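You operate a simulated robot arm through the tools that you are given. There is no shell and no other tool. Be economical: measure what you need, move in short steps, check, and stop when the job is done.

Carry out the task below with a simulated robot arm. There is one attempt and no reset: what you move stays moved.

## Task
Take the tall white cap and put it on the top of the low wooden rack. Take the white nut and put it on top of the box on the top of the workbench. Put one of the large dome caps from the top of the steel stand on the grey tile. Press the drain cap to switch it on. Take the black post and put it on the top of the square table. Put one of the brown hose ends from the shelf under the pipe bench on the blue tile. Put one of the black hose ends from the shelf under the pipe bench in the white tray. Do these in any order. Set down upright: black post, brown hose end.

The check looks at the end state, three seconds after you hand in, the way a careful person would. Anything else that was tipped, shoved, dropped, spilled or broken makes it a failure. A push-on lid holds only when it is set on centred and level and pressed home; a screw cap is set on level and turned clockwise until tight.

## Robot
A 6-joint arm with a four-finger gripper on a trunk, on a base that drives. Base frame: it is fixed to the floor where the robot stands at the start and does not move with it; the origin is under the middle of the robot, x ahead of it, y to its left, z up. Units: mm, degrees, N and s.
With the tool pointing down near the work surface it reaches from about 200 to 440 mm from the robot's upright axis, wherever it stands. Its first joint turns from -166.0 to 166.0 degrees. Places, roughly: black hose end (5x4x7 cm) [800, 2700, 500]; black post (5x5x5 cm) [-1200, 4800, 800]; blue tile (10x10x1 cm) [-2000, 4700, 700]; box [750, 0, 1000]; brown hose end (5x4x7 cm) [800, 3500, 500]; drain cap [-2700, 5000, 700]; grey tile (10x10x1 cm) [-2100, 4700, 700]; large dome cap (7x7x4 cm) [-4200, 3000, 800]; tall white cap (6x6x6 cm) [500, 100, 900]; top of the low wooden rack (50x24 cm) [-1600, 1520, 500]; top of the square table [700, 4300, 800]; white nut (7x6x2 cm) [500, 200, 900]; white tray (20x15x5 cm) [-4000, 3100, 800]. Payload 3.43 kg.
The TCP is the grasp point between the finger pads, 30 mm short of the fingertips. In the tool frame z runs along the fingers and y along their closing line. The gripper opens to 120 mm. The gripper's body begins 85 mm behind the TCP.
Orientation is told as [roll, pitch, yaw] about the base's x, y, z axes, in that order, counted from this pose: with the fingers straight down and closing along the base's y, the tool's x points along the base's -x, its y along +y and its z along -z.

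## Interface
- The arm moves only by the tool step_arm. Its argument "steps" is one flat list of numbers, 6 for each row, row after row: the shift along the tool's x, y, z in units of 50 mm (1.0 is 50 mm), then the turn, a rotation vector about the tool's x, y, z in units of 8 degrees (1.0 is 8 degrees). In form: [tx, ty, tz, wx, wy, wz, tx, ty, tz, wx, wy, wz, ...]. A call has 1 to 10 rows; each row shifts and turns the commanded pose from where the row before left it, along the tool's axes as they then stand. "fingers" is the closure, from 0 (fully open) to 1 (shut), set as the call begins (left out, the last holds). A call with a number of a shift or a turn outside -1 to 1 is refused whole. Rows are played at 5 a second. More than 50 mm and 8.6 degrees between two rows, or a gripper value outside its range, and nothing of the call is played. A pose out of reach is approached as far as the arm can. The call stops where the force on the tool passes 40 N (or 10 N more than at its start, if that is more) or the arm is blocked; 0.2 s more then pass. The fingers move at their own pace and stop on an object; they squeeze with about 45 N. The grip force told is the motor's: it shows also when the fingers shut on nothing. Time passes only in rows, and 0.2 s behind the last, so rows that do not move let the fingers close. The reply holds the time, the measured pose of the TCP, the force on the tool along the base axes, the opening and the grip force, in the units named above and with some noise, with the torque about the TCP (base axes, N m) and any sound that the robot's microphone picked up.
- Cameras (640 x 400 px; columns grow to the right, rows downward): "scene" is now at [57.3, 138.9, 1684.7]; the picture's right is [-0.00, -1.00, 0.00], its down [-0.78, 0.00, -0.63] and it looks along [0.63, -0.00, -0.78] (base axes); focal length 283 px, centre (320, 200). "wrist" rides on the gripper at [71, -17, -121] in the tool frame; the picture's right is [0.23, 0.97, 0.00], its down [-0.81, 0.19, -0.55] and it looks along [-0.54, 0.13, 0.83] (tool axes); focal length 275 px, centre (320, 200). There is no depth. A picture from a camera that has moved, and an enlarged one, comes with that camera's place and axes in the base frame and with its lens.
- capture(camera): a new picture of that camera. The clock stands still meanwhile.
- move_column(by): slides the trunk up (or, below 0, down) by that many mm; the arm and the scene camera ride with it, the base frame stays. It gives what a move gives, with no picture.
- roll_base(legs): drives the robot by 1 to 6 legs, each [ahead, left, turn to the left] in mm, mm and degrees, along the robot's own axes; the way and the turn of a leg run together, so that a leg with both is an arc; at most 1500 mm and 180 degrees a leg. The arm and the cameras ride along, it lands a little off, and it stops where it bumps. It gives what a move gives.
- aim_head(pan, tilt): turns the head with the scene camera to pan (to the left, within 120 degrees either way) and tilt (down, from -29 to 69), counted from straight ahead of the robot. It gives what a move gives.
- enlarge(camera, box): a new picture of the part [left, top, right, bottom] of that camera's present view, enlarged. The clock stands still meanwhile.
- finish_job(): hands the job in; it is judged then, once.

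Go step by step. Nothing tells you exact positions but the pictures and the camera data: compare them with the known pose of the tool, close in by small moves and look again before you grip or let go. The budget is 196 turns and 182 pictures, counting those below and the enlarged ones. Unless the task says otherwise, let go and move clear before handing in, and close with one line.

The tools are called after "Emit:" as name(argument=value, ...) on one line, values as JSON. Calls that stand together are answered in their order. step_arm: Moves the arm, as the interface text tells. Its arguments: {"type":"object","properties":{"steps":{"type":"array","items":{"type":"number"}},"fingers":{"type":"number"}},"required":["steps"]} The other tools are called the same way: move_column (by) slides the trunk up or down; roll_base (legs) drives the base; aim_head (pan, tilt) turns the head that bears the scene camera; capture (camera) takes a picture; enlarge (camera, box) takes an enlarged picture of a part of a camera's view; finish_job () hands the job in.

At the start:

```text
t: 0.0
eef_pos: [344.1, 219.9, 1106.3]
orientation: [-0.1, 0.1, -0.1]
contact_force: [0.4, -0.9, -0.6]
ft_torque: [0.01, 0.0, -0.01]
finger_gap: 120.2
gripper_force: 0.1
trunk travel left (down, up): [-200.0, 240.0]
robot x, y, heading: [1.3, 0.9, -0.1]
head pan, tilt: [-0.2, 51.1]
```

scene: 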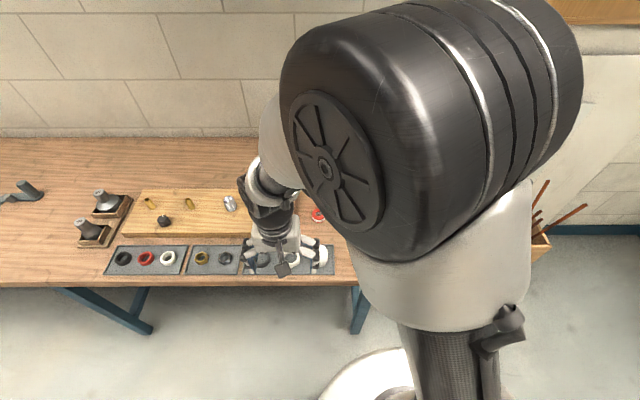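
wrist: 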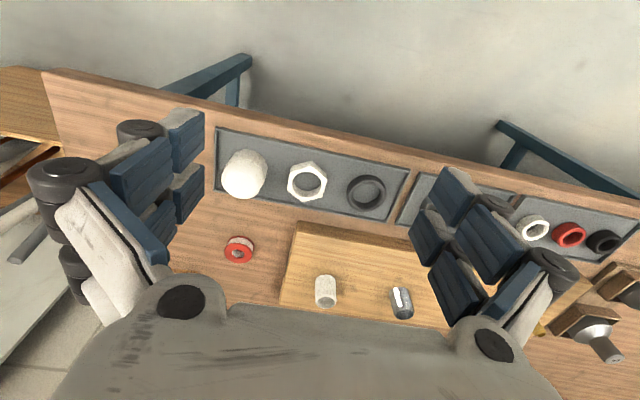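

I see the workbench with the white cap and nut on a mat at its near edge, and the box is hidden behind the arm. I'll tilt the wrist to look further over the bench and find the box.

Emit:
step_arm(steps=[0, -0.8, -0.5, 0, -1, 0, 0, -0.8, -0.5, 0, -1, 0, 0, -0.8, 0, 0, -1, 0, 0, -0.8, 0, 0, -1, 0], fingers=0)

Emit:
capture(camera="wrist")

Emit:
capture(camera="scene")

```text
t: 1.0
eef_pos: [393.9, 79.5, 1181.1]
orientation: [0.1, -32.0, -0.2]
contact_force: [1.1, -0.1, -0.1]
ft_torque: [0.02, 0.01, 0.01]
finger_gap: 119.6
gripper_force: 0.1
out of reach, approached as far as the arm can: row 3, 4
trunk travel left (down, up): [-200.0, 240.0]
robot x, y, heading: [-1.9, 0.6, 0.1]
head pan, tilt: [-0.2, 51.1]
```

```text
179 pictures are left
camera wrist: at [269.8, 61.5, 1244.1], right [-0.19, 0.97, -0.12], down [0.4, 0.19, 0.9], along [0.9, 0.13, -0.42], focal length 275 px, centre (320, 200)
```

wrist: 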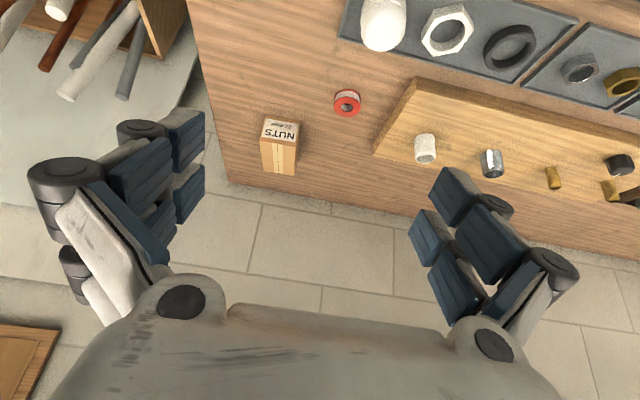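

```text
178 pictures are left
camera scene: at [57.5, 138.0, 1684.8], right [0.0, -1.0, 0.0], down [-0.78, 0.0, -0.63], along [0.63, 0.0, -0.78], focal length 283 px, centre (320, 200)
```

scene: 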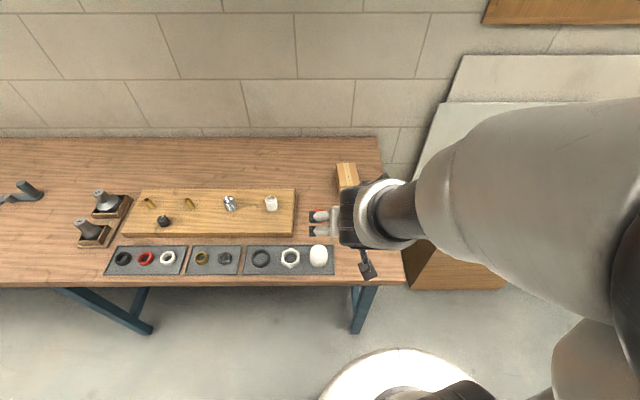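

The NUTS box sits near the back right corner of the bench, at about (800, 35) with its top near 900. Next I'll look at the bench's right side and the space in front of the robot to see how close I can drive.

Emit:
step_arm(steps=[0, 0.8, 0, 0, 1, 0, 0, 0.8, 0, 0, 1, 0, 0, 0.8, 0.5, 0, 1, 0, 0, 0.8, 0.5, 0, 1, 0])

Emit:
aim_head(pan=-10, tilt=69)

Emit:
capture(camera="scene")

Emit:
aim_head(pan=90, tilt=20)

Emit:
capture(camera="scene")

```text
t: 2.0
eef_pos: [403.2, 242.1, 1129.1]
orientation: [-0.2, 0.3, 0.2]
contact_force: [1.2, 0.0, -0.3]
ft_torque: [-0.06, 0.0, -0.01]
finger_gap: 119.9
gripper_force: 0.0
trunk travel left (down, up): [-200.0, 240.0]
robot x, y, heading: [2.1, 2.7, 0.0]
head pan, tilt: [-0.2, 51.1]
```

```text
t: 2.8
eef_pos: [404.3, 239.5, 1130.9]
orientation: [0.0, -0.1, 0.0]
contact_force: [0.4, 0.2, -0.3]
ft_torque: [0.03, 0.04, 0.03]
finger_gap: 119.7
gripper_force: 0.0
trunk travel left (down, up): [-200.0, 240.0]
robot x, y, heading: [-0.5, -2.0, 0.1]
head pan, tilt: [-10.0, 68.8]
```

```text
177 pictures are left
camera scene: at [36.6, 129.6, 1664.2], right [-0.17, -0.98, 0.0], down [-0.92, 0.16, -0.36], along [0.36, -0.06, -0.93], focal length 283 px, centre (320, 200)
```

scene: 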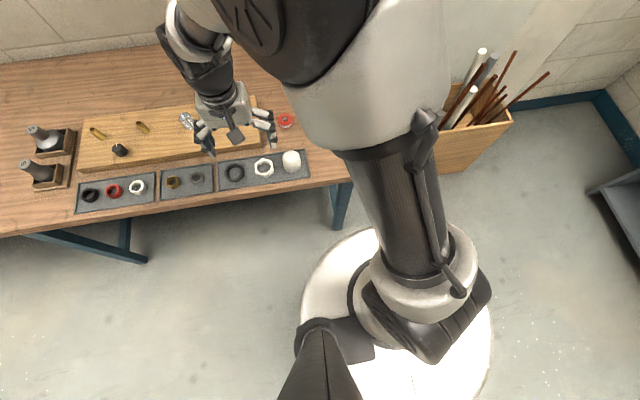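

```text
t: 4.6
eef_pos: [403.3, 239.2, 1130.5]
orientation: [-0.1, 0.0, 0.1]
contact_force: [1.1, 0.9, 0.1]
ft_torque: [-0.01, 0.02, 0.0]
finger_gap: 120.1
gripper_force: 0.1
trunk travel left (down, up): [-200.0, 240.0]
robot x, y, heading: [5.6, 1.0, -0.3]
head pan, tilt: [90.0, 20.0]
```

```text
176 pictures are left
camera scene: at [-18.6, 232.2, 1731.7], right [1.0, 0.0, 0.0], down [0.0, -0.34, -0.94], along [0.0, 0.94, -0.34], focal length 283 px, centre (320, 200)
```

scene: 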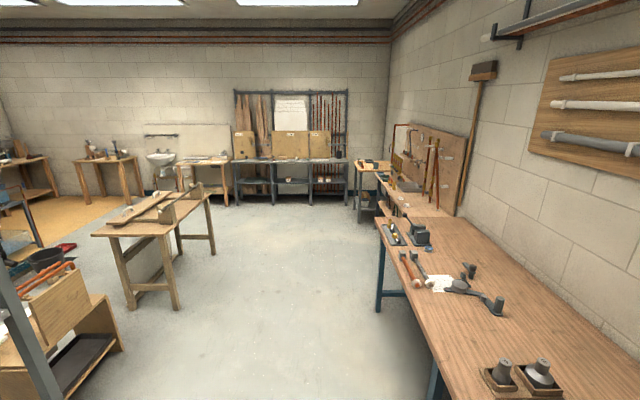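

The right end of the bench has free floor, so the box can be reached from there. I'll pick up the nut first: drive closer, then look straight down at it.

Emit:
roll_base(legs=[[110, 150, 0]])

Emit:
aim_head(pan=0, tilt=60)

Emit:
capture(camera="scene")

Emit:
capture(camera="wrist")

```text
t: 6.1
eef_pos: [512.4, 389.7, 1130.4]
orientation: [0.0, 0.0, 0.0]
contact_force: [-0.6, 1.6, -1.1]
ft_torque: [-0.06, 0.01, 0.0]
finger_gap: 119.8
gripper_force: 0.0
trunk travel left (down, up): [-200.0, 240.0]
robot x, y, heading: [108.0, 148.5, -0.3]
head pan, tilt: [90.0, 20.0]
```

```text
t: 7.8
eef_pos: [512.3, 387.5, 1130.2]
orientation: [0.0, 0.0, 0.0]
contact_force: [0.0, -0.9, -0.4]
ft_torque: [0.04, -0.02, 0.02]
finger_gap: 120.2
gripper_force: 0.0
trunk travel left (down, up): [-200.0, 240.0]
robot x, y, heading: [105.5, 149.7, -0.2]
head pan, tilt: [0.0, 60.0]
```

```text
175 pictures are left
camera scene: at [156.5, 287.2, 1673.6], right [0.0, -1.0, 0.0], down [-0.87, 0.0, -0.5], along [0.5, 0.0, -0.87], focal length 283 px, centre (320, 200)
```

scene: 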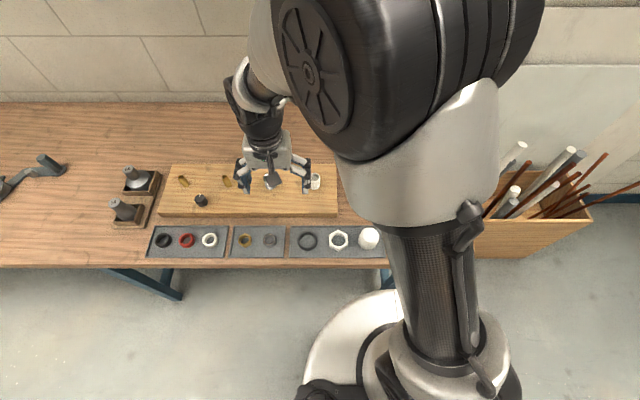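

```text
174 pictures are left
camera wrist: at [440.3, 371.2, 1250.1], right [-0.23, 0.97, 0.0], down [0.81, 0.19, 0.55], along [0.54, 0.13, -0.83], focal length 275 px, centre (320, 200)
```

wrist: 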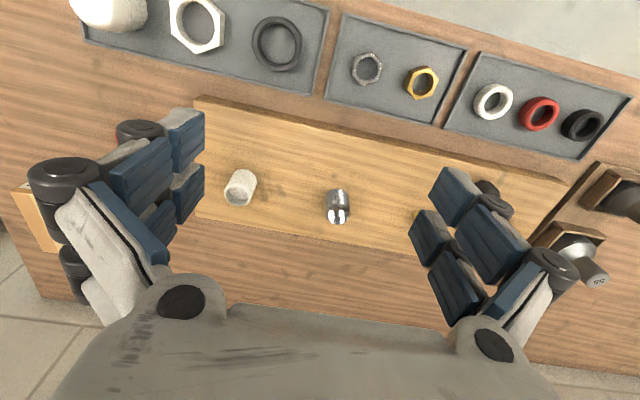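

The nut is at about (485, 232, 860) with the tall cap close to its right. I'll move above it with the fingers partly closed and check which way its flats face.

Emit:
step_arm(steps=[0.135, -0.775, 0.7, 0, 0, 0, 0.135, -0.775, 0.7, 0, 0, 0, 0.135, -0.775, 0.7, 0, 0, 0, 0.135, -0.775, 0.7, 0, 0, 0], fingers=0.3)

Emit:
capture(camera="wrist")

Emit:
enlarge(camera="scene", box=[280, 200, 400, 275])

```text
refused: row 1 steps farther than a row can; nothing moved
```

```text
173 pictures are left
camera wrist: at [440.3, 371.2, 1250.1], right [-0.23, 0.97, 0.0], down [0.81, 0.19, 0.55], along [0.54, 0.13, -0.83], focal length 275 px, centre (320, 200)
```

wrist: 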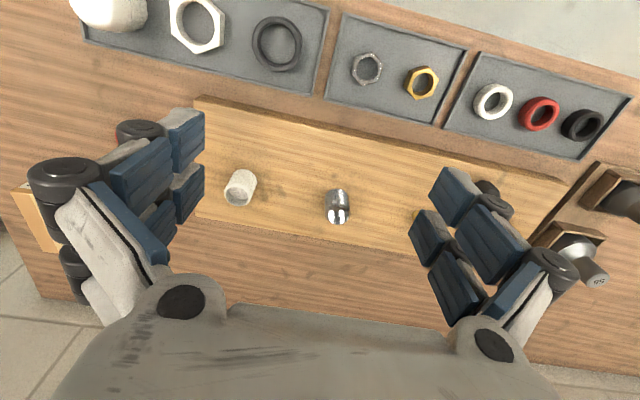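

```text
5.33 times, centred on (340, 238) of scene
camera zoom: at [156.5, 287.2, 1673.6], right [0.0, -1.0, 0.0], down [-0.87, 0.0, -0.5], along [0.5, 0.0, -0.87], focal length 1509 px, centre (213, 0)
```

zoom: 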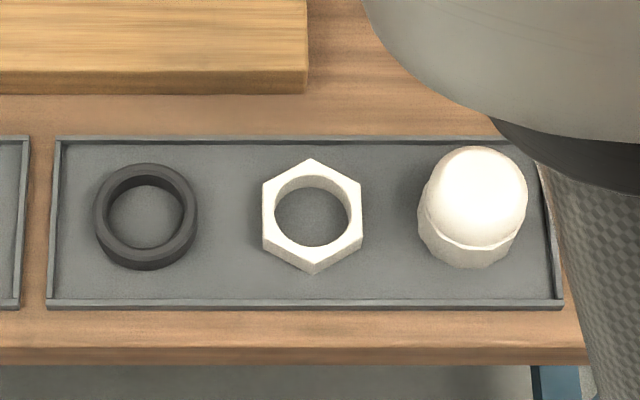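

The nut's flats face left and right, so the default finger direction fits. I'll repeat the move with smaller rows.

Emit:
step_arm(steps=[0.1, -0.522, 0.517, 0, 0, 0, 0.1, -0.522, 0.517, 0, 0, 0, 0.1, -0.522, 0.517, 0, 0, 0, 0.1, -0.522, 0.517, 0, 0, 0, 0.1, -0.522, 0.517, 0, 0, 0, 0.1, -0.522, 0.517, 0, 0, 0], fingers=0.32)

Emit:
capture(camera="wrist")

```text
t: 9.2
eef_pos: [481.5, 231.9, 974.8]
orientation: [-0.1, 0.0, 0.1]
contact_force: [0.2, 0.4, -0.1]
ft_torque: [0.01, 0.02, -0.02]
finger_gap: 81.9
gripper_force: 0.1
trunk travel left (down, up): [-200.0, 240.0]
robot x, y, heading: [108.2, 148.0, -0.1]
head pan, tilt: [0.0, 60.0]
```

```text
171 pictures are left
camera wrist: at [410.5, 213.8, 1094.4], right [-0.23, 0.97, 0.0], down [0.81, 0.19, 0.55], along [0.54, 0.13, -0.83], focal length 275 px, centre (320, 200)
```

wrist: 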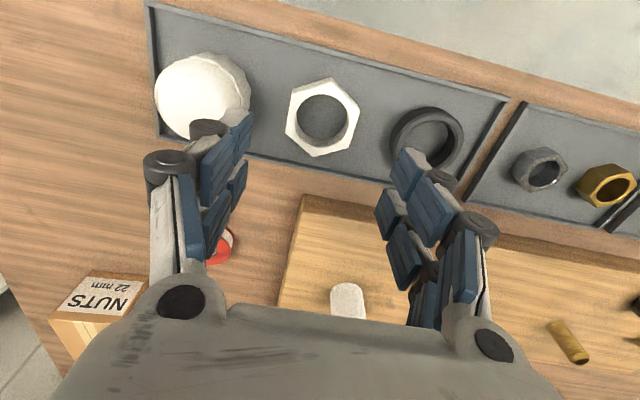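

The nut is centred between the fingers. I'll go down part way and look again.

Emit:
step_arm(steps=[0, 0.03, 0.6, 0, 0, 0, 0, 0.03, 0.5, 0, 0, 0])

Emit:
capture(camera="wrist")

Emit:
enlarge(camera="scene", box=[280, 200, 400, 275])

```text
t: 9.8
eef_pos: [482.3, 235.7, 919.6]
orientation: [0.0, 0.1, 0.0]
contact_force: [-0.2, -0.1, -0.4]
ft_torque: [0.02, 0.0, 0.02]
finger_gap: 81.5
gripper_force: 0.0
trunk travel left (down, up): [-200.0, 240.0]
robot x, y, heading: [109.2, 149.1, -0.1]
head pan, tilt: [0.0, 60.0]
```

```text
170 pictures are left
camera wrist: at [411.0, 217.8, 1039.5], right [-0.23, 0.97, 0.0], down [0.81, 0.19, 0.55], along [0.54, 0.13, -0.83], focal length 275 px, centre (320, 200)
```

wrist: 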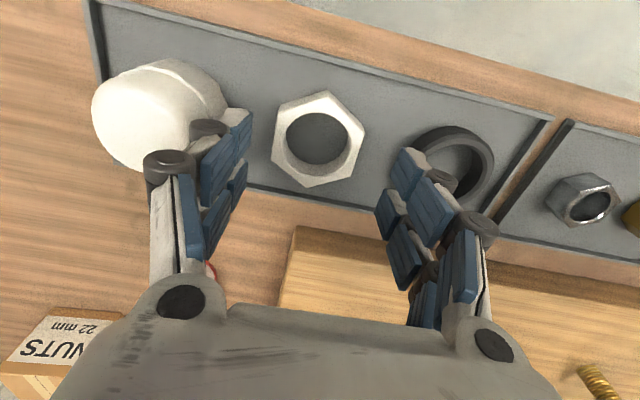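

```text
5.33 times, centred on (340, 238) of scene
camera zoom: at [156.6, 287.4, 1673.6], right [0.0, -1.0, 0.0], down [-0.87, 0.0, -0.5], along [0.5, 0.0, -0.87], focal length 1509 px, centre (213, 0)
```

zoom: 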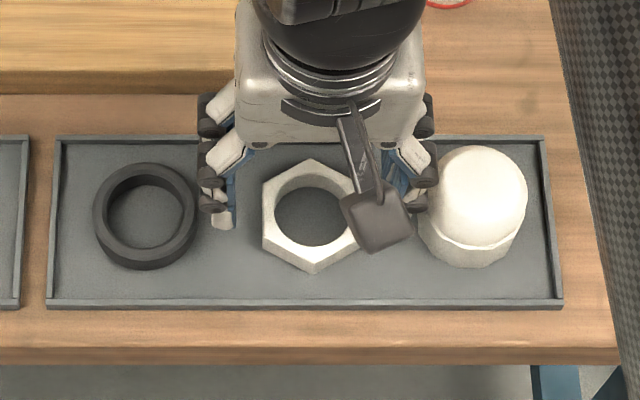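

I now put the nut at about (477, 232) with its top near z 872. I'll go down to about 886 and check.

Emit:
step_arm(steps=[0.1, -0.06, 0.3, 0, 0, 0, 0, 0, 0.2, 0, 0, 0, 0, 0, 0.15, 0, 0, 0])

Emit:
capture(camera="wrist")

```text
t: 10.6
eef_pos: [477.3, 231.5, 887.8]
orientation: [0.0, 0.0, 0.0]
contact_force: [0.5, -0.2, -0.5]
ft_torque: [-0.01, 0.01, 0.03]
finger_gap: 81.5
gripper_force: 0.0
trunk travel left (down, up): [-200.0, 240.0]
robot x, y, heading: [110.7, 146.1, 0.3]
head pan, tilt: [0.0, 60.0]
```

```text
168 pictures are left
camera wrist: at [405.6, 214.8, 1006.9], right [-0.23, 0.97, 0.0], down [0.81, 0.19, 0.55], along [0.54, 0.13, -0.83], focal length 275 px, centre (320, 200)
```

wrist: 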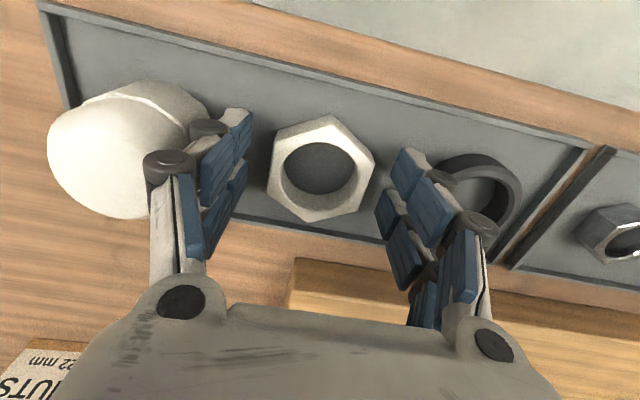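

The nut now lines up with the fingertips. I'll go down a little more in small steps, feeling for the mat.

Emit:
step_arm(steps=[0, 0, 0.08, 0, 0, 0, 0, 0, 0.08, 0, 0, 0])

Emit:
capture(camera="wrist")

```text
t: 11.2
eef_pos: [477.7, 232.5, 880.4]
orientation: [0.0, 0.0, 0.0]
contact_force: [-1.3, 0.5, 0.4]
ft_torque: [-0.01, 0.01, -0.01]
finger_gap: 81.5
gripper_force: 0.1
trunk travel left (down, up): [-200.0, 240.0]
robot x, y, heading: [112.4, 146.8, 0.2]
head pan, tilt: [0.0, 60.0]
```

```text
167 pictures are left
camera wrist: at [405.6, 214.9, 999.0], right [-0.23, 0.97, 0.0], down [0.81, 0.19, 0.55], along [0.54, 0.13, -0.83], focal length 275 px, centre (320, 200)
```

wrist: 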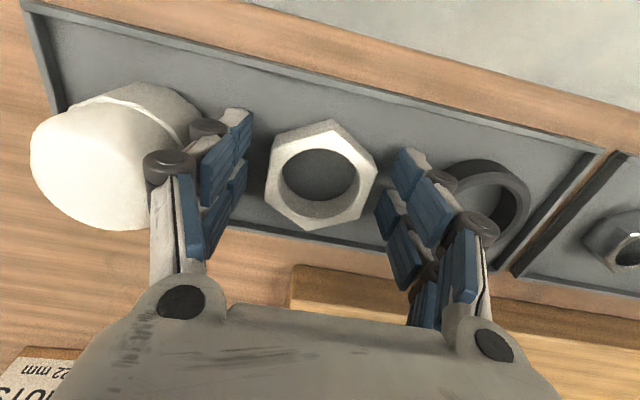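

I'll go down 4 mm more and close on the nut.

Emit:
step_arm(steps=[0, 0, 0.08, 0, 0, 0])

Emit:
step_arm(steps=[0, 0, 0, 0, 0, 0, 0, 0, 0, 0, 0, 0, 0, 0, 0, 0, 0, 0], fingers=1)

Emit:
capture(camera="wrist")

```text
t: 11.6
eef_pos: [477.0, 231.7, 877.2]
orientation: [0.0, 0.0, 0.0]
contact_force: [-1.8, -1.2, 27.2]
ft_torque: [-0.26, 0.19, -0.08]
finger_gap: 82.7
gripper_force: 10.5
trunk travel left (down, up): [-200.0, 240.0]
robot x, y, heading: [110.9, 145.8, -0.1]
head pan, tilt: [0.0, 60.0]
```

```text
t: 12.1
eef_pos: [477.9, 229.5, 880.1]
orientation: [0.2, -0.2, -0.1]
contact_force: [-0.4, -23.3, 54.0]
ft_torque: [-1.9, 0.8, 0.34]
finger_gap: 70.9
gripper_force: 28.5
trunk travel left (down, up): [-200.0, 240.0]
robot x, y, heading: [108.7, 144.4, -0.0]
head pan, tilt: [0.0, 60.0]
stopped in row 2: the force on the tool passed its limit at 43 N (the readings are from after the stop); the commanded pose is now the measured one
```

```text
166 pictures are left
camera wrist: at [405.0, 211.7, 998.8], right [-0.23, 0.97, 0.0], down [0.81, 0.19, 0.56], along [0.54, 0.13, -0.83], focal length 275 px, centre (320, 200)
```

wrist: 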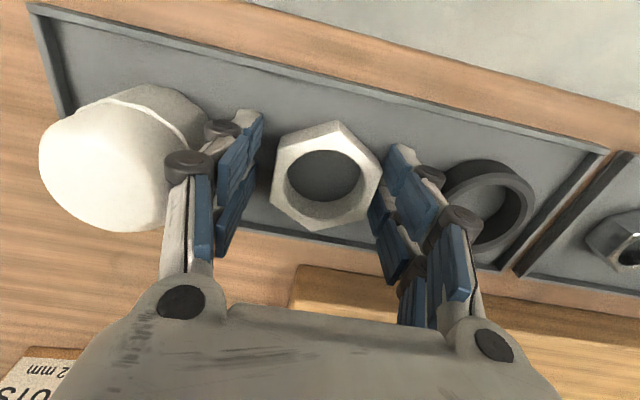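

The mat is at tip height 847, and the tips pressed on it while closing. I'll lift 5 mm and then close.

Emit:
step_arm(steps=[0, 0.04, -0.1, 0, 0, 0, 0, 0, 0, 0, 0, 0, 0, 0, 0, 0, 0, 0], fingers=1)

Emit:
capture(camera="wrist")

```text
t: 12.9
eef_pos: [477.5, 235.2, 881.6]
orientation: [0.1, -0.1, 0.1]
contact_force: [-2.5, -6.9, 25.7]
ft_torque: [-0.37, 0.21, 0.03]
finger_gap: 55.2
gripper_force: 45.0
trunk travel left (down, up): [-200.0, 240.0]
robot x, y, heading: [109.7, 150.2, 0.2]
head pan, tilt: [0.0, 60.0]
```

```text
165 pictures are left
camera wrist: at [405.1, 216.7, 1001.1], right [-0.23, 0.97, 0.0], down [0.81, 0.19, 0.56], along [0.54, 0.13, -0.83], focal length 275 px, centre (320, 200)
```

wrist: 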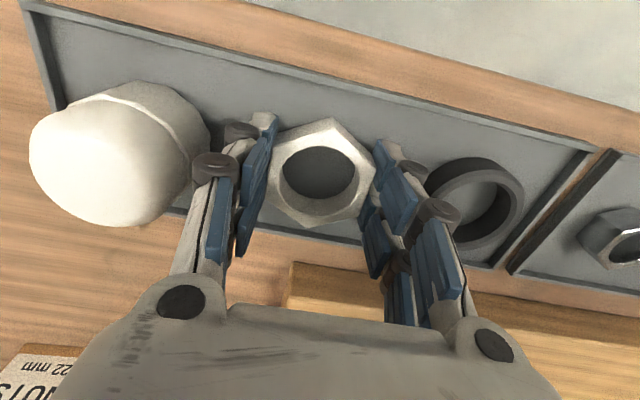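

The nut is gripped. I'll lift it and check.

Emit:
step_arm(steps=[0, 0, -0.4, 0, 0, 0, 0, 0, -1, 0, 0, 0, 0, 0, -1, 0, 0, 0, 0, 0, -1, 0, 0, 0])

Emit:
capture(camera="wrist")

Emit:
aim_head(pan=0, tilt=60)

Emit:
capture(camera="scene")

```text
t: 13.9
eef_pos: [476.6, 234.3, 1051.0]
orientation: [0.1, 0.0, 0.0]
contact_force: [-0.8, 0.1, -1.2]
ft_torque: [0.0, -0.04, 0.02]
finger_gap: 55.0
gripper_force: 45.4
trunk travel left (down, up): [-200.0, 240.0]
robot x, y, heading: [104.9, 148.8, -0.1]
head pan, tilt: [0.0, 60.0]
```

```text
164 pictures are left
camera wrist: at [405.2, 217.0, 1170.8], right [-0.23, 0.97, 0.0], down [0.81, 0.19, 0.55], along [0.54, 0.13, -0.83], focal length 275 px, centre (320, 200)
```

wrist: 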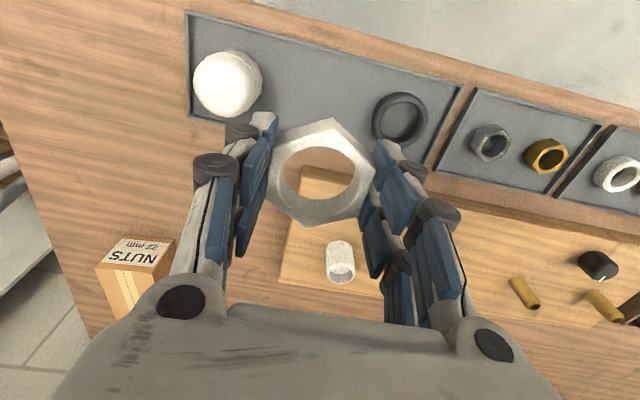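

```text
t: 14.5
eef_pos: [479.3, 234.3, 1050.2]
orientation: [0.0, -0.1, 0.1]
contact_force: [0.0, 1.1, 0.5]
ft_torque: [0.04, 0.01, -0.01]
finger_gap: 55.2
gripper_force: 45.5
trunk travel left (down, up): [-200.0, 240.0]
robot x, y, heading: [110.4, 151.3, -0.3]
head pan, tilt: [0.0, 60.0]
```

```text
163 pictures are left
camera scene: at [156.8, 287.1, 1673.6], right [0.0, -1.0, 0.0], down [-0.87, 0.0, -0.5], along [0.5, 0.0, -0.87], focal length 283 px, centre (320, 200)
```

scene: 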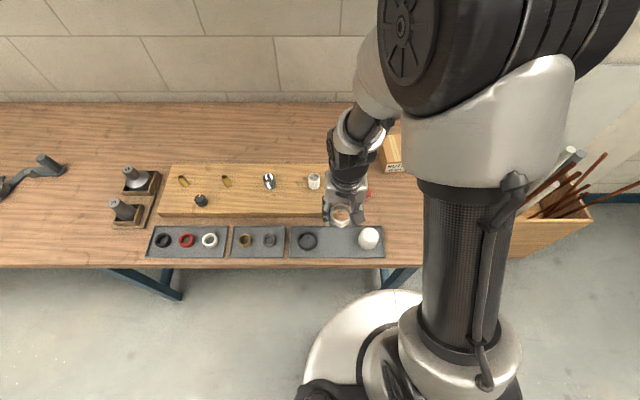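

The nut hangs level in the gripper. I'll back away and drive right, clear of the bench, then look at the space beside its right end.

Emit:
roll_base(legs=[[-160, 0, 0], [0, -650, 0]])

Emit:
aim_head(pan=0, tilt=40)

Emit:
capture(camera="scene")

```text
t: 19.1
eef_pos: [317.1, -422.9, 1050.3]
orientation: [-0.1, -0.1, -0.5]
contact_force: [-0.2, -0.6, -0.9]
ft_torque: [0.04, -0.02, 0.01]
finger_gap: 55.3
gripper_force: 45.4
trunk travel left (down, up): [-200.0, 240.0]
robot x, y, heading: [-56.7, -503.6, -0.5]
head pan, tilt: [0.0, 60.0]
```

```text
t: 20.0
eef_pos: [316.8, -422.5, 1051.3]
orientation: [0.0, -0.1, -0.5]
contact_force: [0.4, 0.2, -0.7]
ft_torque: [0.03, 0.01, 0.04]
finger_gap: 55.0
gripper_force: 45.2
trunk travel left (down, up): [-200.0, 240.0]
robot x, y, heading: [-56.4, -502.7, -0.2]
head pan, tilt: [0.0, 40.0]
```

```text
162 pictures are left
camera scene: at [13.2, -367.4, 1700.3], right [-0.01, -1.0, 0.0], down [-0.64, 0.01, -0.77], along [0.77, -0.01, -0.64], focal length 283 px, centre (320, 200)
```

scene: 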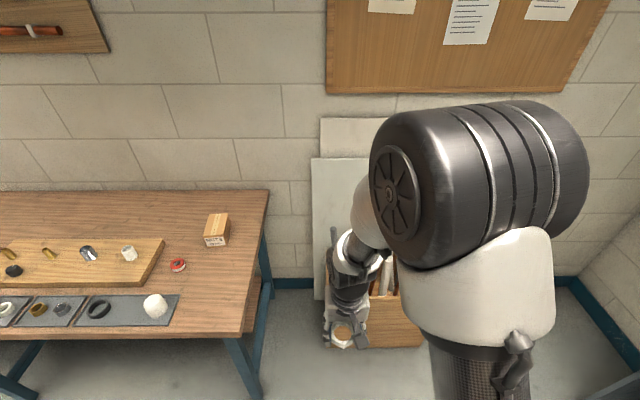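

The box is clearly visible, but the gripper hides the left side of a crate that may limit where I can stand. I'll shift the arm left to see it.

Emit:
step_arm(steps=[0, 1, 0, 0, 0, 0, 0, 1, 0, 0, 0, 0, 0, 1, 0, 0, 0, 0, 0.5, 0.8, 0, 0, 0, 0])

Emit:
capture(camera="scene")

Emit:
enlarge(camera="scene", box=[180, 190, 260, 240])

```text
t: 21.0
eef_pos: [291.9, -232.7, 1051.2]
orientation: [0.0, -0.1, -0.6]
contact_force: [-0.5, 0.4, -0.7]
ft_torque: [0.0, -0.01, 0.02]
finger_gap: 55.5
gripper_force: 44.3
trunk travel left (down, up): [-200.0, 240.0]
robot x, y, heading: [-55.4, -501.3, -0.7]
head pan, tilt: [0.0, 40.0]
```

```text
161 pictures are left
camera scene: at [11.9, -366.4, 1700.4], right [-0.01, -1.0, 0.0], down [-0.64, 0.0, -0.77], along [0.77, -0.01, -0.64], focal length 283 px, centre (320, 200)
```

scene: 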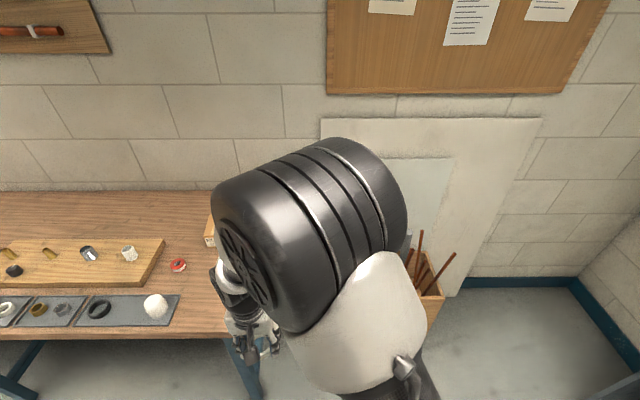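

```text
8.00 times, centred on (220, 215) of scene
camera zoom: at [11.9, -366.4, 1700.4], right [-0.01, -1.0, 0.0], down [-0.64, 0.0, -0.77], along [0.77, -0.01, -0.64], focal length 2263 px, centre (1120, 80)
```

zoom: 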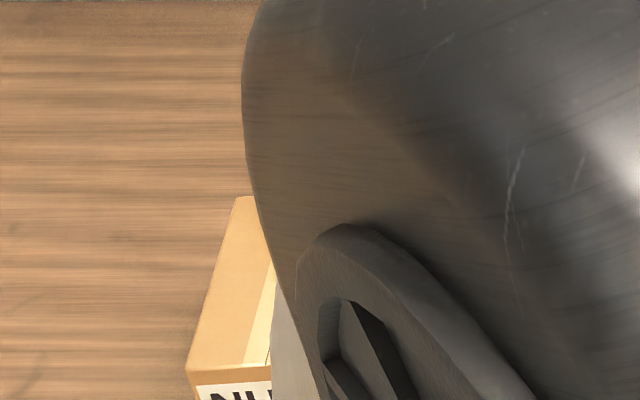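

The crate stands close by, so the best spot is off the bench's front right corner, about 515 mm from the box. I'll lower the trunk and test in free air how far the arm reaches with the tool tilted forward.

Emit:
step_arm(steps=[-0.2, -0.7, -0.55, 0, 0, 0, -0.2, -0.7, -0.55, 0, 0, 0, -0.2, -0.7, -0.55, 0, 0, 0, -0.2, -0.7, -0.55, 0, 0, 0, -0.2, -0.7, -0.55, 0, 0, 0])

Emit:
move_column(by=-180)

Emit:
step_arm(steps=[-1, 0, 0, 0, 0, 0, -1, 0, 0, 0, 0, 0, -1, 0, 0, 0, 0, 0, -1, 0, 0, 0, 0, 0])

```text
t: 22.2
eef_pos: [340.5, -408.5, 1188.7]
orientation: [0.1, -0.2, -0.5]
contact_force: [-1.0, -0.5, 0.4]
ft_torque: [-0.01, -0.02, 0.04]
finger_gap: 55.1
gripper_force: 44.9
trunk travel left (down, up): [-200.0, 240.0]
robot x, y, heading: [-50.8, -505.0, -0.5]
head pan, tilt: [0.0, 40.0]
```

```text
t: 24.2
eef_pos: [341.0, -407.2, 1008.0]
orientation: [0.0, -0.2, -0.5]
contact_force: [-0.7, 0.0, -0.6]
ft_torque: [0.0, -0.01, 0.02]
finger_gap: 55.4
gripper_force: 44.9
trunk travel left (down, up): [-20.0, 420.0]
robot x, y, heading: [-51.7, -508.3, -0.6]
head pan, tilt: [0.0, 40.0]
```

```text
t: 25.2
eef_pos: [542.7, -410.8, 1008.0]
orientation: [0.0, 0.0, -0.5]
contact_force: [0.0, -0.4, 0.5]
ft_torque: [0.0, 0.02, 0.01]
finger_gap: 55.2
gripper_force: 45.2
trunk travel left (down, up): [-20.0, 420.0]
robot x, y, heading: [-57.8, -504.3, -0.3]
head pan, tilt: [0.0, 40.0]
```

With the trunk low the arm reaches 600 mm with the tool straight down, which is enough. I'll tuck the arm in and drive to about (430, -390), near the bench corner.

Emit:
step_arm(steps=[0.85, 0.44, 0, 0, 0, 0, 0.85, 0.44, 0, 0, 0, 0, 0.85, 0.44, 0, 0, 0, 0, 0.85, 0.44, 0, 0, 0, 0, 0.85, 0.44, 0, 0, 0, 0, 0.85, 0.44, 0, 0, 0, 0, 0.85, 0.44, -0.2, 0, 0, 0])

Emit:
roll_base(legs=[[400, 110, 0]])

Emit:
capture(camera="wrist")

Emit:
capture(camera="scene")

```text
t: 26.8
eef_pos: [244.2, -253.9, 1020.1]
orientation: [0.0, -0.2, -0.4]
contact_force: [0.1, -0.1, -0.8]
ft_torque: [-0.01, 0.03, 0.03]
finger_gap: 54.9
gripper_force: 45.1
trunk travel left (down, up): [-20.0, 420.0]
robot x, y, heading: [-53.6, -507.3, -0.4]
head pan, tilt: [0.0, 40.0]
```

```text
t: 29.3
eef_pos: [643.1, -147.6, 1017.7]
orientation: [0.0, -0.1, -0.5]
contact_force: [-0.1, -0.2, -1.3]
ft_torque: [0.0, 0.04, 0.02]
finger_gap: 55.4
gripper_force: 45.0
trunk travel left (down, up): [-20.0, 420.0]
robot x, y, heading: [340.6, -396.8, -0.4]
head pan, tilt: [0.0, 40.0]
```

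```text
159 pictures are left
camera wrist: at [571.2, -163.6, 1137.7], right [-0.22, 0.98, 0.0], down [0.81, 0.18, 0.55], along [0.54, 0.12, -0.83], focal length 275 px, centre (320, 200)
```

wrist: 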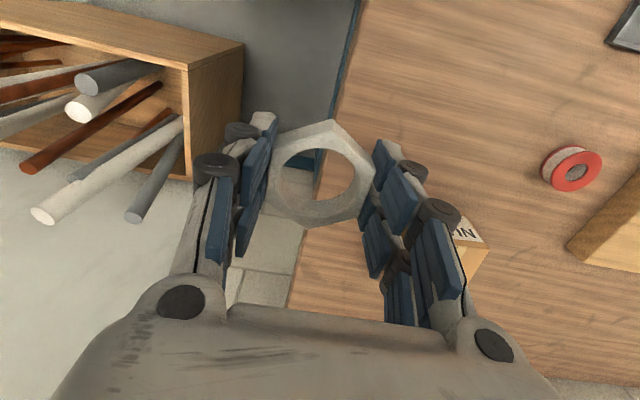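

```text
158 pictures are left
camera scene: at [411.7, -260.9, 1520.3], right [-0.01, -1.0, 0.0], down [-0.64, 0.01, -0.77], along [0.77, -0.01, -0.64], focal length 283 px, centre (320, 200)
```

scene: 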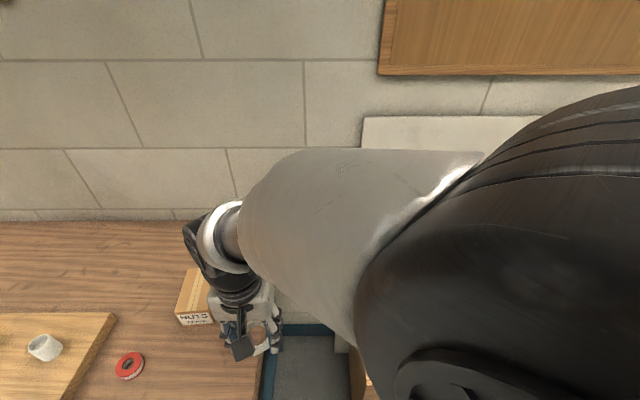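

I'm at (340, -397) with no bump. I'll drive 80 mm more ahead and bring the nut over near the box.

Emit:
roll_base(legs=[[80, 0, 0]])

Emit:
step_arm(steps=[0, 0.8, 0, 0, 0, 0, 0, 0.8, 0, 0, 0, 0, -0.3, 0.8, 0, 0, 0, 0, -0.3, 0.8, 0, 0, 0, 0])

Emit:
capture(camera="wrist")

Emit:
capture(camera="scene")

```text
t: 30.4
eef_pos: [723.6, -148.6, 1017.6]
orientation: [0.0, 0.0, -0.6]
contact_force: [1.5, 0.6, -0.8]
ft_torque: [-0.01, 0.0, -0.01]
finger_gap: 55.5
gripper_force: 44.8
trunk travel left (down, up): [-20.0, 420.0]
robot x, y, heading: [424.0, -401.0, -0.5]
head pan, tilt: [0.0, 40.0]
```

```text
t: 31.4
eef_pos: [755.3, 12.8, 1018.9]
orientation: [-0.1, -0.1, -0.4]
contact_force: [0.6, 0.4, -1.2]
ft_torque: [-0.01, 0.04, 0.02]
finger_gap: 54.9
gripper_force: 44.9
trunk travel left (down, up): [-20.0, 420.0]
robot x, y, heading: [421.3, -398.7, -0.8]
head pan, tilt: [0.0, 40.0]
```

```text
157 pictures are left
camera wrist: at [682.9, -3.5, 1137.6], right [-0.22, 0.98, 0.0], down [0.81, 0.18, 0.55], along [0.54, 0.12, -0.83], focal length 275 px, centre (320, 200)
```

wrist: 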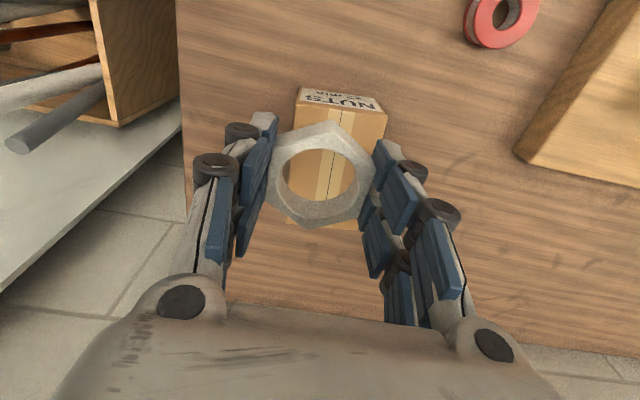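

```text
156 pictures are left
camera scene: at [491.3, -261.0, 1520.2], right [-0.01, -1.0, 0.0], down [-0.64, 0.01, -0.77], along [0.77, -0.01, -0.64], focal length 283 px, centre (320, 200)
```

scene: 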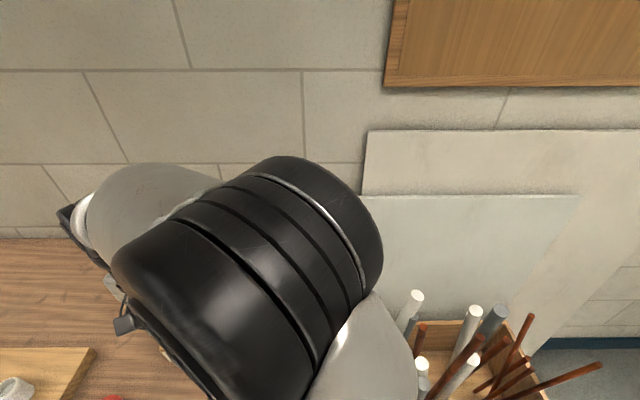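

The box top is centred at about (800, 36), at z about 903. I'll move over it and go down to 20 mm above it.

Emit:
step_arm(steps=[-0.45, 0.23, 0, 0, 0, 0, -0.45, 0.23, 0, 0, 0, 0, 0, 0, 0.6, 0, 0, 0, 0, 0, 0.5, 0, 0, 0])

Emit:
capture(camera="wrist")

```text
t: 32.4
eef_pos: [800.2, 35.5, 963.4]
orientation: [0.0, -0.1, -0.4]
contact_force: [0.1, 0.4, -0.2]
ft_torque: [0.01, 0.01, 0.01]
finger_gap: 55.1
gripper_force: 44.6
trunk travel left (down, up): [-20.0, 420.0]
robot x, y, heading: [417.9, -399.6, -0.7]
head pan, tilt: [0.0, 40.0]
```

```text
155 pictures are left
camera wrist: at [728.1, 17.7, 1082.8], right [-0.22, 0.98, 0.0], down [0.81, 0.18, 0.55], along [0.54, 0.12, -0.83], focal length 275 px, centre (320, 200)
```

wrist: 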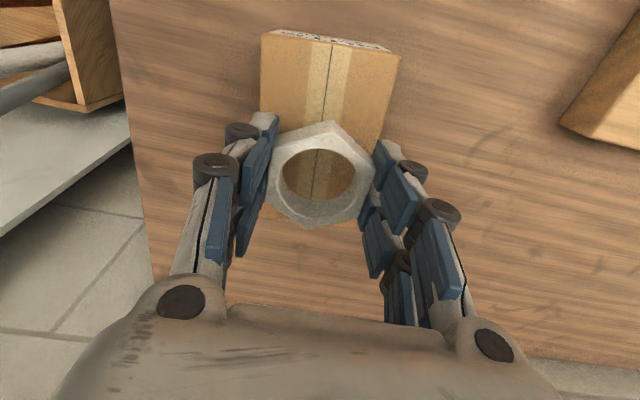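

The nut is over the box centre to within about 5 mm. I'll go down the last part slowly.

Emit:
step_arm(steps=[-0.08, -0.04, 0.2, 0, 0, 0, 0, 0, 0.16, 0, 0, 0])

Emit:
step_arm(steps=[0, 0, 0.06, 0, 0, 0])

Emit:
step_arm(steps=[0, 0, 0.06, 0, 0, 0])

Emit:
capture(camera="wrist")

```text
t: 33.0
eef_pos: [803.7, 32.9, 949.2]
orientation: [0.2, -0.3, -0.6]
contact_force: [-1.2, -1.5, 18.4]
ft_torque: [-0.6, 0.22, 0.03]
finger_gap: 55.1
gripper_force: 45.2
trunk travel left (down, up): [-20.0, 420.0]
robot x, y, heading: [424.5, -398.2, -0.7]
head pan, tilt: [0.0, 40.0]
```

```text
t: 33.5
eef_pos: [805.1, 33.2, 947.9]
orientation: [0.4, -0.6, -0.4]
contact_force: [-2.6, -3.3, 14.4]
ft_torque: [-0.56, 0.35, -0.01]
finger_gap: 55.0
gripper_force: 45.3
trunk travel left (down, up): [-20.0, 420.0]
robot x, y, heading: [423.5, -399.3, -0.7]
head pan, tilt: [0.0, 40.0]
stopped in row 1: the force on the tool passed its limit at 42 N (the readings are from after the stop); the commanded pose is now the measured one
```

```text
t: 34.1
eef_pos: [806.2, 34.8, 949.1]
orientation: [0.8, -0.8, -0.5]
contact_force: [-2.2, -2.5, 14.4]
ft_torque: [-0.55, 0.43, -0.04]
finger_gap: 55.0
gripper_force: 45.2
trunk travel left (down, up): [-20.0, 420.0]
robot x, y, heading: [423.2, -397.1, -0.7]
head pan, tilt: [0.0, 40.0]
stopped in row 1: the force on the tool passed its limit at 41 N (the readings are from after the stop); the commanded pose is now the measured one
```

```text
154 pictures are left
camera wrist: at [732.5, 16.3, 1067.5], right [-0.22, 0.97, 0.01], down [0.8, 0.18, 0.57], along [0.55, 0.13, -0.82], focal length 275 px, centre (320, 200)
```

wrist: 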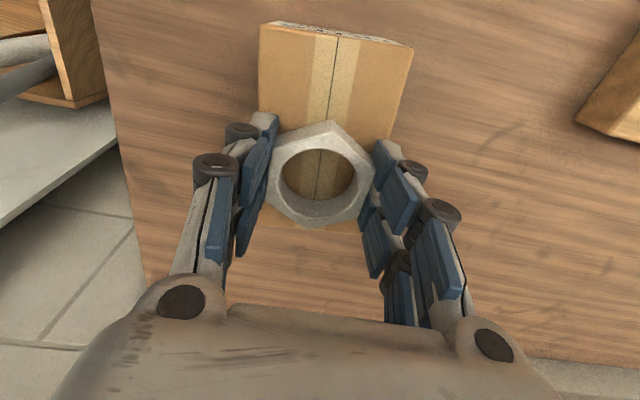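

There is contact, so the nut sits on the box. I'll open the fingers and back off upward.

Emit:
step_arm(steps=[0, 0, 0, 0, 0, 0, 0, 0, 0, 0, 0, 0, 0, 0, 0, 0, 0, 0], fingers=0.3)

Emit:
step_arm(steps=[0, 0, -0.4, 0, 0, 0, 0, 0, -1, 0, 0, 0, 0, 0, -1, 0, 0, 0])

Emit:
capture(camera="wrist")

```text
t: 34.9
eef_pos: [806.3, 34.6, 947.5]
orientation: [0.6, -0.7, -0.5]
contact_force: [-0.6, 0.5, -0.1]
ft_torque: [0.04, 0.0, 0.02]
finger_gap: 84.0
gripper_force: 0.1
trunk travel left (down, up): [-20.0, 420.0]
robot x, y, heading: [419.6, -398.5, -0.6]
head pan, tilt: [0.0, 40.0]
```

```text
t: 35.7
eef_pos: [804.2, 34.1, 1069.3]
orientation: [0.6, -0.7, -0.5]
contact_force: [-0.4, 0.0, -0.1]
ft_torque: [0.0, -0.03, 0.02]
finger_gap: 84.0
gripper_force: 0.0
trunk travel left (down, up): [-20.0, 420.0]
robot x, y, heading: [421.4, -398.4, -0.2]
head pan, tilt: [0.0, 40.0]
```

```text
153 pictures are left
camera wrist: at [730.9, 15.4, 1186.5], right [-0.22, 0.98, 0.01], down [0.81, 0.18, 0.56], along [0.55, 0.13, -0.83], focal length 275 px, centre (320, 200)
```

wrist: 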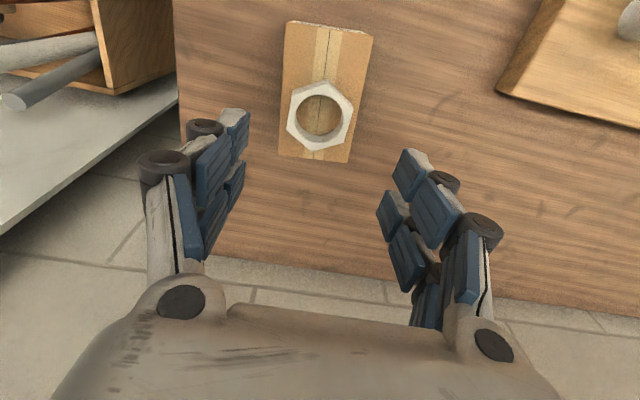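

The nut lies flat on the box. The tall white cap at about (479, 142) is within reach from here, so I'll move above it.

Emit:
step_arm(steps=[0.81, 0.27, 0.15, 0, 0, 0, 0.81, 0.27, 0.15, 0, 0, 0, 0.81, 0.27, 0.15, 0, 0, 0, 0.81, 0.27, 0.15, 0, 0, 0, 0.81, 0.27, 0.15, 0, 0, 0, 0.81, 0.27, 0.15, 0, 0, 0, 0.81, 0.27, 0.15, 0, 0, 0, 0.81, 0.27, 0.15, 0, 0, 0], fingers=0.2)

Emit:
capture(camera="wrist")

```text
t: 37.5
eef_pos: [478.1, 144.3, 1004.5]
orientation: [0.7, -0.6, -0.1]
contact_force: [-1.5, 1.4, -0.1]
ft_torque: [-0.08, -0.15, -0.02]
finger_gap: 96.0
gripper_force: 0.1
trunk travel left (down, up): [-20.0, 420.0]
robot x, y, heading: [424.3, -396.3, -0.5]
head pan, tilt: [0.0, 40.0]
```

```text
152 pictures are left
camera wrist: at [405.5, 127.1, 1123.5], right [-0.23, 0.97, 0.01], down [0.81, 0.18, 0.56], along [0.55, 0.14, -0.83], focal length 275 px, centre (320, 200)
```

wrist: 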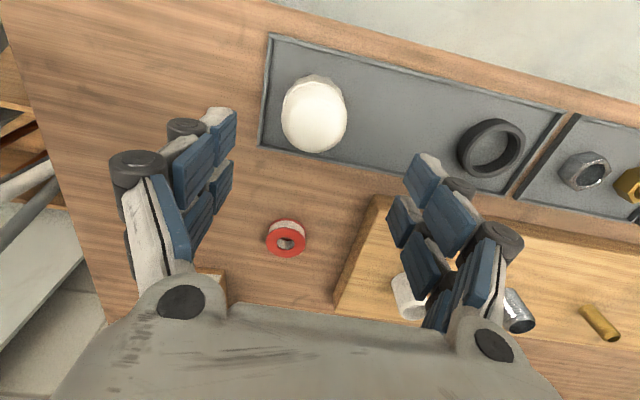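

The cap is right under the gripper, so I'll go down to grasp height.

Emit:
step_arm(steps=[0, -0.05, 0.8, 0, 0, 0, 0, 0, 0.8, 0, 0, 0, 0, 0, 0.5, 0, 0, 0])

Emit:
capture(camera="wrist")

```text
t: 38.3
eef_pos: [483.2, 143.1, 900.4]
orientation: [0.7, -0.6, -0.6]
contact_force: [-0.4, 0.4, 0.5]
ft_torque: [0.03, 0.01, 0.01]
finger_gap: 96.0
gripper_force: 0.1
trunk travel left (down, up): [-20.0, 420.0]
robot x, y, heading: [423.6, -397.4, -0.5]
head pan, tilt: [0.0, 40.0]
```

```text
151 pictures are left
camera wrist: at [410.3, 125.6, 1018.3], right [-0.22, 0.98, 0.01], down [0.81, 0.18, 0.56], along [0.55, 0.13, -0.83], focal length 275 px, centre (320, 200)
```

wrist: 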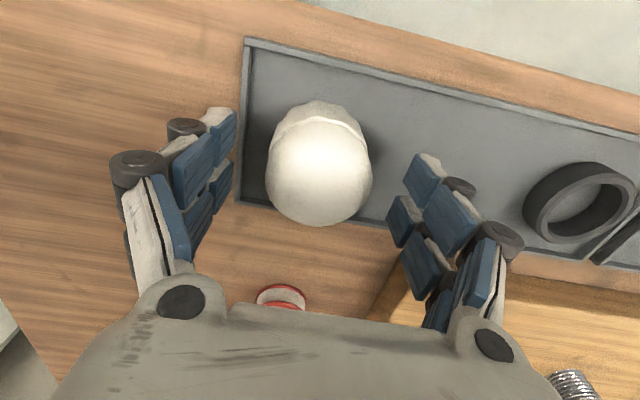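

The cap is centred between the fingers. I'll lower a little and grip.

Emit:
step_arm(steps=[0, 0, 0.26, 0, 0, 0])

Emit:
step_arm(steps=[0, 0, 0, 0, 0, 0, 0, 0, 0, 0, 0, 0, 0, 0, 0, 0, 0, 0, 0, 0, 0, 0, 0, 0], fingers=1)

Emit:
step_arm(steps=[0, 0, -0.5, 0, 0, 0, 0, 0, -1, 0, 0, 0, 0, 0, -1, 0, 0, 0])

Emit:
capture(camera="wrist")

```text
t: 38.7
eef_pos: [484.0, 144.2, 886.0]
orientation: [0.8, -0.8, -0.5]
contact_force: [1.0, -0.4, 0.2]
ft_torque: [-0.02, 0.0, 0.01]
finger_gap: 96.0
gripper_force: 0.0
trunk travel left (down, up): [-20.0, 420.0]
robot x, y, heading: [421.2, -398.7, -0.4]
head pan, tilt: [0.0, 40.0]
```

```text
t: 39.7
eef_pos: [484.0, 143.0, 888.1]
orientation: [0.7, -0.7, -0.5]
contact_force: [0.3, 0.0, 0.7]
ft_torque: [-0.01, 0.03, 0.02]
finger_gap: 57.1
gripper_force: 35.8
trunk travel left (down, up): [-20.0, 420.0]
robot x, y, heading: [421.4, -397.5, -0.4]
head pan, tilt: [0.0, 40.0]
```

```text
t: 40.5
eef_pos: [483.2, 141.8, 1008.6]
orientation: [0.3, -0.6, -0.5]
contact_force: [0.2, -0.9, -0.5]
ft_torque: [-0.03, 0.0, 0.0]
finger_gap: 57.0
gripper_force: 44.4
trunk travel left (down, up): [-20.0, 420.0]
robot x, y, heading: [422.3, -404.4, -0.5]
head pan, tilt: [0.0, 40.0]
```

```text
150 pictures are left
camera wrist: at [410.9, 124.7, 1127.4], right [-0.22, 0.98, 0.0], down [0.81, 0.18, 0.56], along [0.55, 0.13, -0.83], focal length 275 px, centre (320, 200)
```

wrist: 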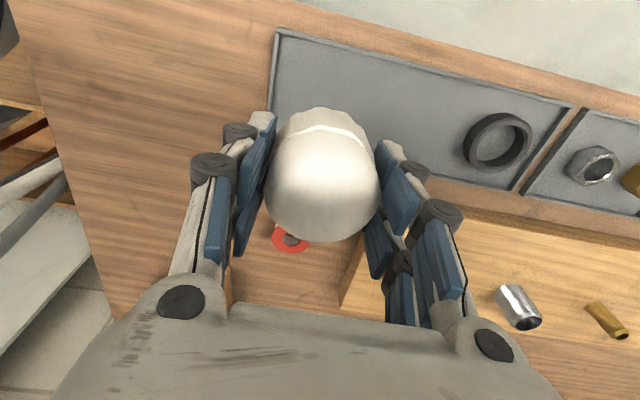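

The cap is held. I'll back away from the bench, tuck the arm in, turn toward the low wooden rack and look.

Emit:
roll_base(legs=[[-600, 0, 0]])

Emit:
step_arm(steps=[-0.7, -0.7, -0.1, 0, 0, 0, -0.7, -0.7, -0.1, 0, 0, 0, -0.7, -0.7, -0.1, 0, 0, 0, -0.7, -0.7, -0.1, 0, 0, 0, -0.7, -0.7, -0.1, 0, 0, 0, -0.7, -0.7, -0.1, 0, 0, 0, -0.4, -0.9, -0.1, 0, 0, 0, -0.4, -0.9, -0.1, 0, 0, 0])

Emit:
roll_base(legs=[[0, 0, 120]])

Emit:
aim_head(pan=0, tilt=25)

Emit:
capture(camera="scene")

```text
t: 43.9
eef_pos: [-111.9, 148.2, 1009.4]
orientation: [0.3, -0.6, -0.5]
contact_force: [-0.9, 0.0, -1.2]
ft_torque: [0.01, -0.02, -0.01]
finger_gap: 56.4
gripper_force: 45.2
trunk travel left (down, up): [-20.0, 420.0]
robot x, y, heading: [-172.8, -395.9, -0.4]
head pan, tilt: [0.0, 40.0]
```

```text
t: 44.7
eef_pos: [58.0, 18.9, 1007.5]
orientation: [-1.3, -0.1, -10.0]
contact_force: [0.2, 0.1, 0.6]
ft_torque: [0.02, -0.06, 0.0]
finger_gap: 56.2
gripper_force: 45.2
trunk travel left (down, up): [-20.0, 420.0]
robot x, y, heading: [-174.9, -393.9, -0.5]
head pan, tilt: [0.0, 40.0]
stopped in row 4: the arm was blocked; the commanded pose is now the measured one
```

```text
t: 50.1
eef_pos: [-646.0, -400.4, 1007.2]
orientation: [-1.4, -0.3, 109.6]
contact_force: [0.0, -0.8, -1.0]
ft_torque: [0.04, 0.02, -0.02]
finger_gap: 55.2
gripper_force: 44.9
trunk travel left (down, up): [-20.0, 420.0]
robot x, y, heading: [-170.3, -397.2, 119.0]
head pan, tilt: [0.0, 40.0]
```

```text
t: 50.9
eef_pos: [-645.3, -400.1, 1006.7]
orientation: [-1.5, -0.2, 109.7]
contact_force: [-1.1, 0.2, -1.0]
ft_torque: [-0.03, 0.03, 0.02]
finger_gap: 55.5
gripper_force: 45.1
trunk travel left (down, up): [-20.0, 420.0]
robot x, y, heading: [-168.9, -394.4, 118.8]
head pan, tilt: [0.0, 25.0]
```

```text
149 pictures are left
camera scene: at [-328.9, -400.5, 1543.6], right [0.87, 0.49, 0.0], down [0.21, -0.37, -0.91], along [-0.45, 0.79, -0.42], focal length 283 px, centre (320, 200)
```

scene: 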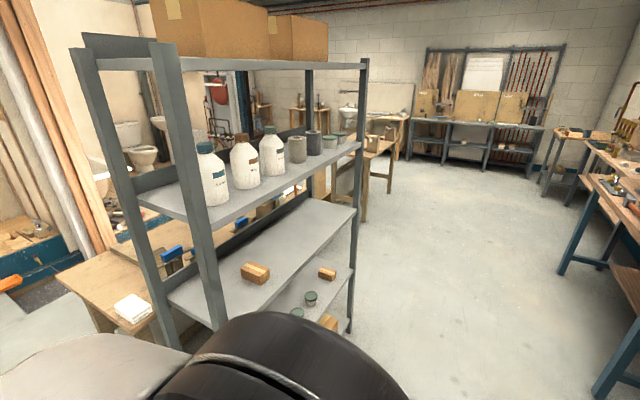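

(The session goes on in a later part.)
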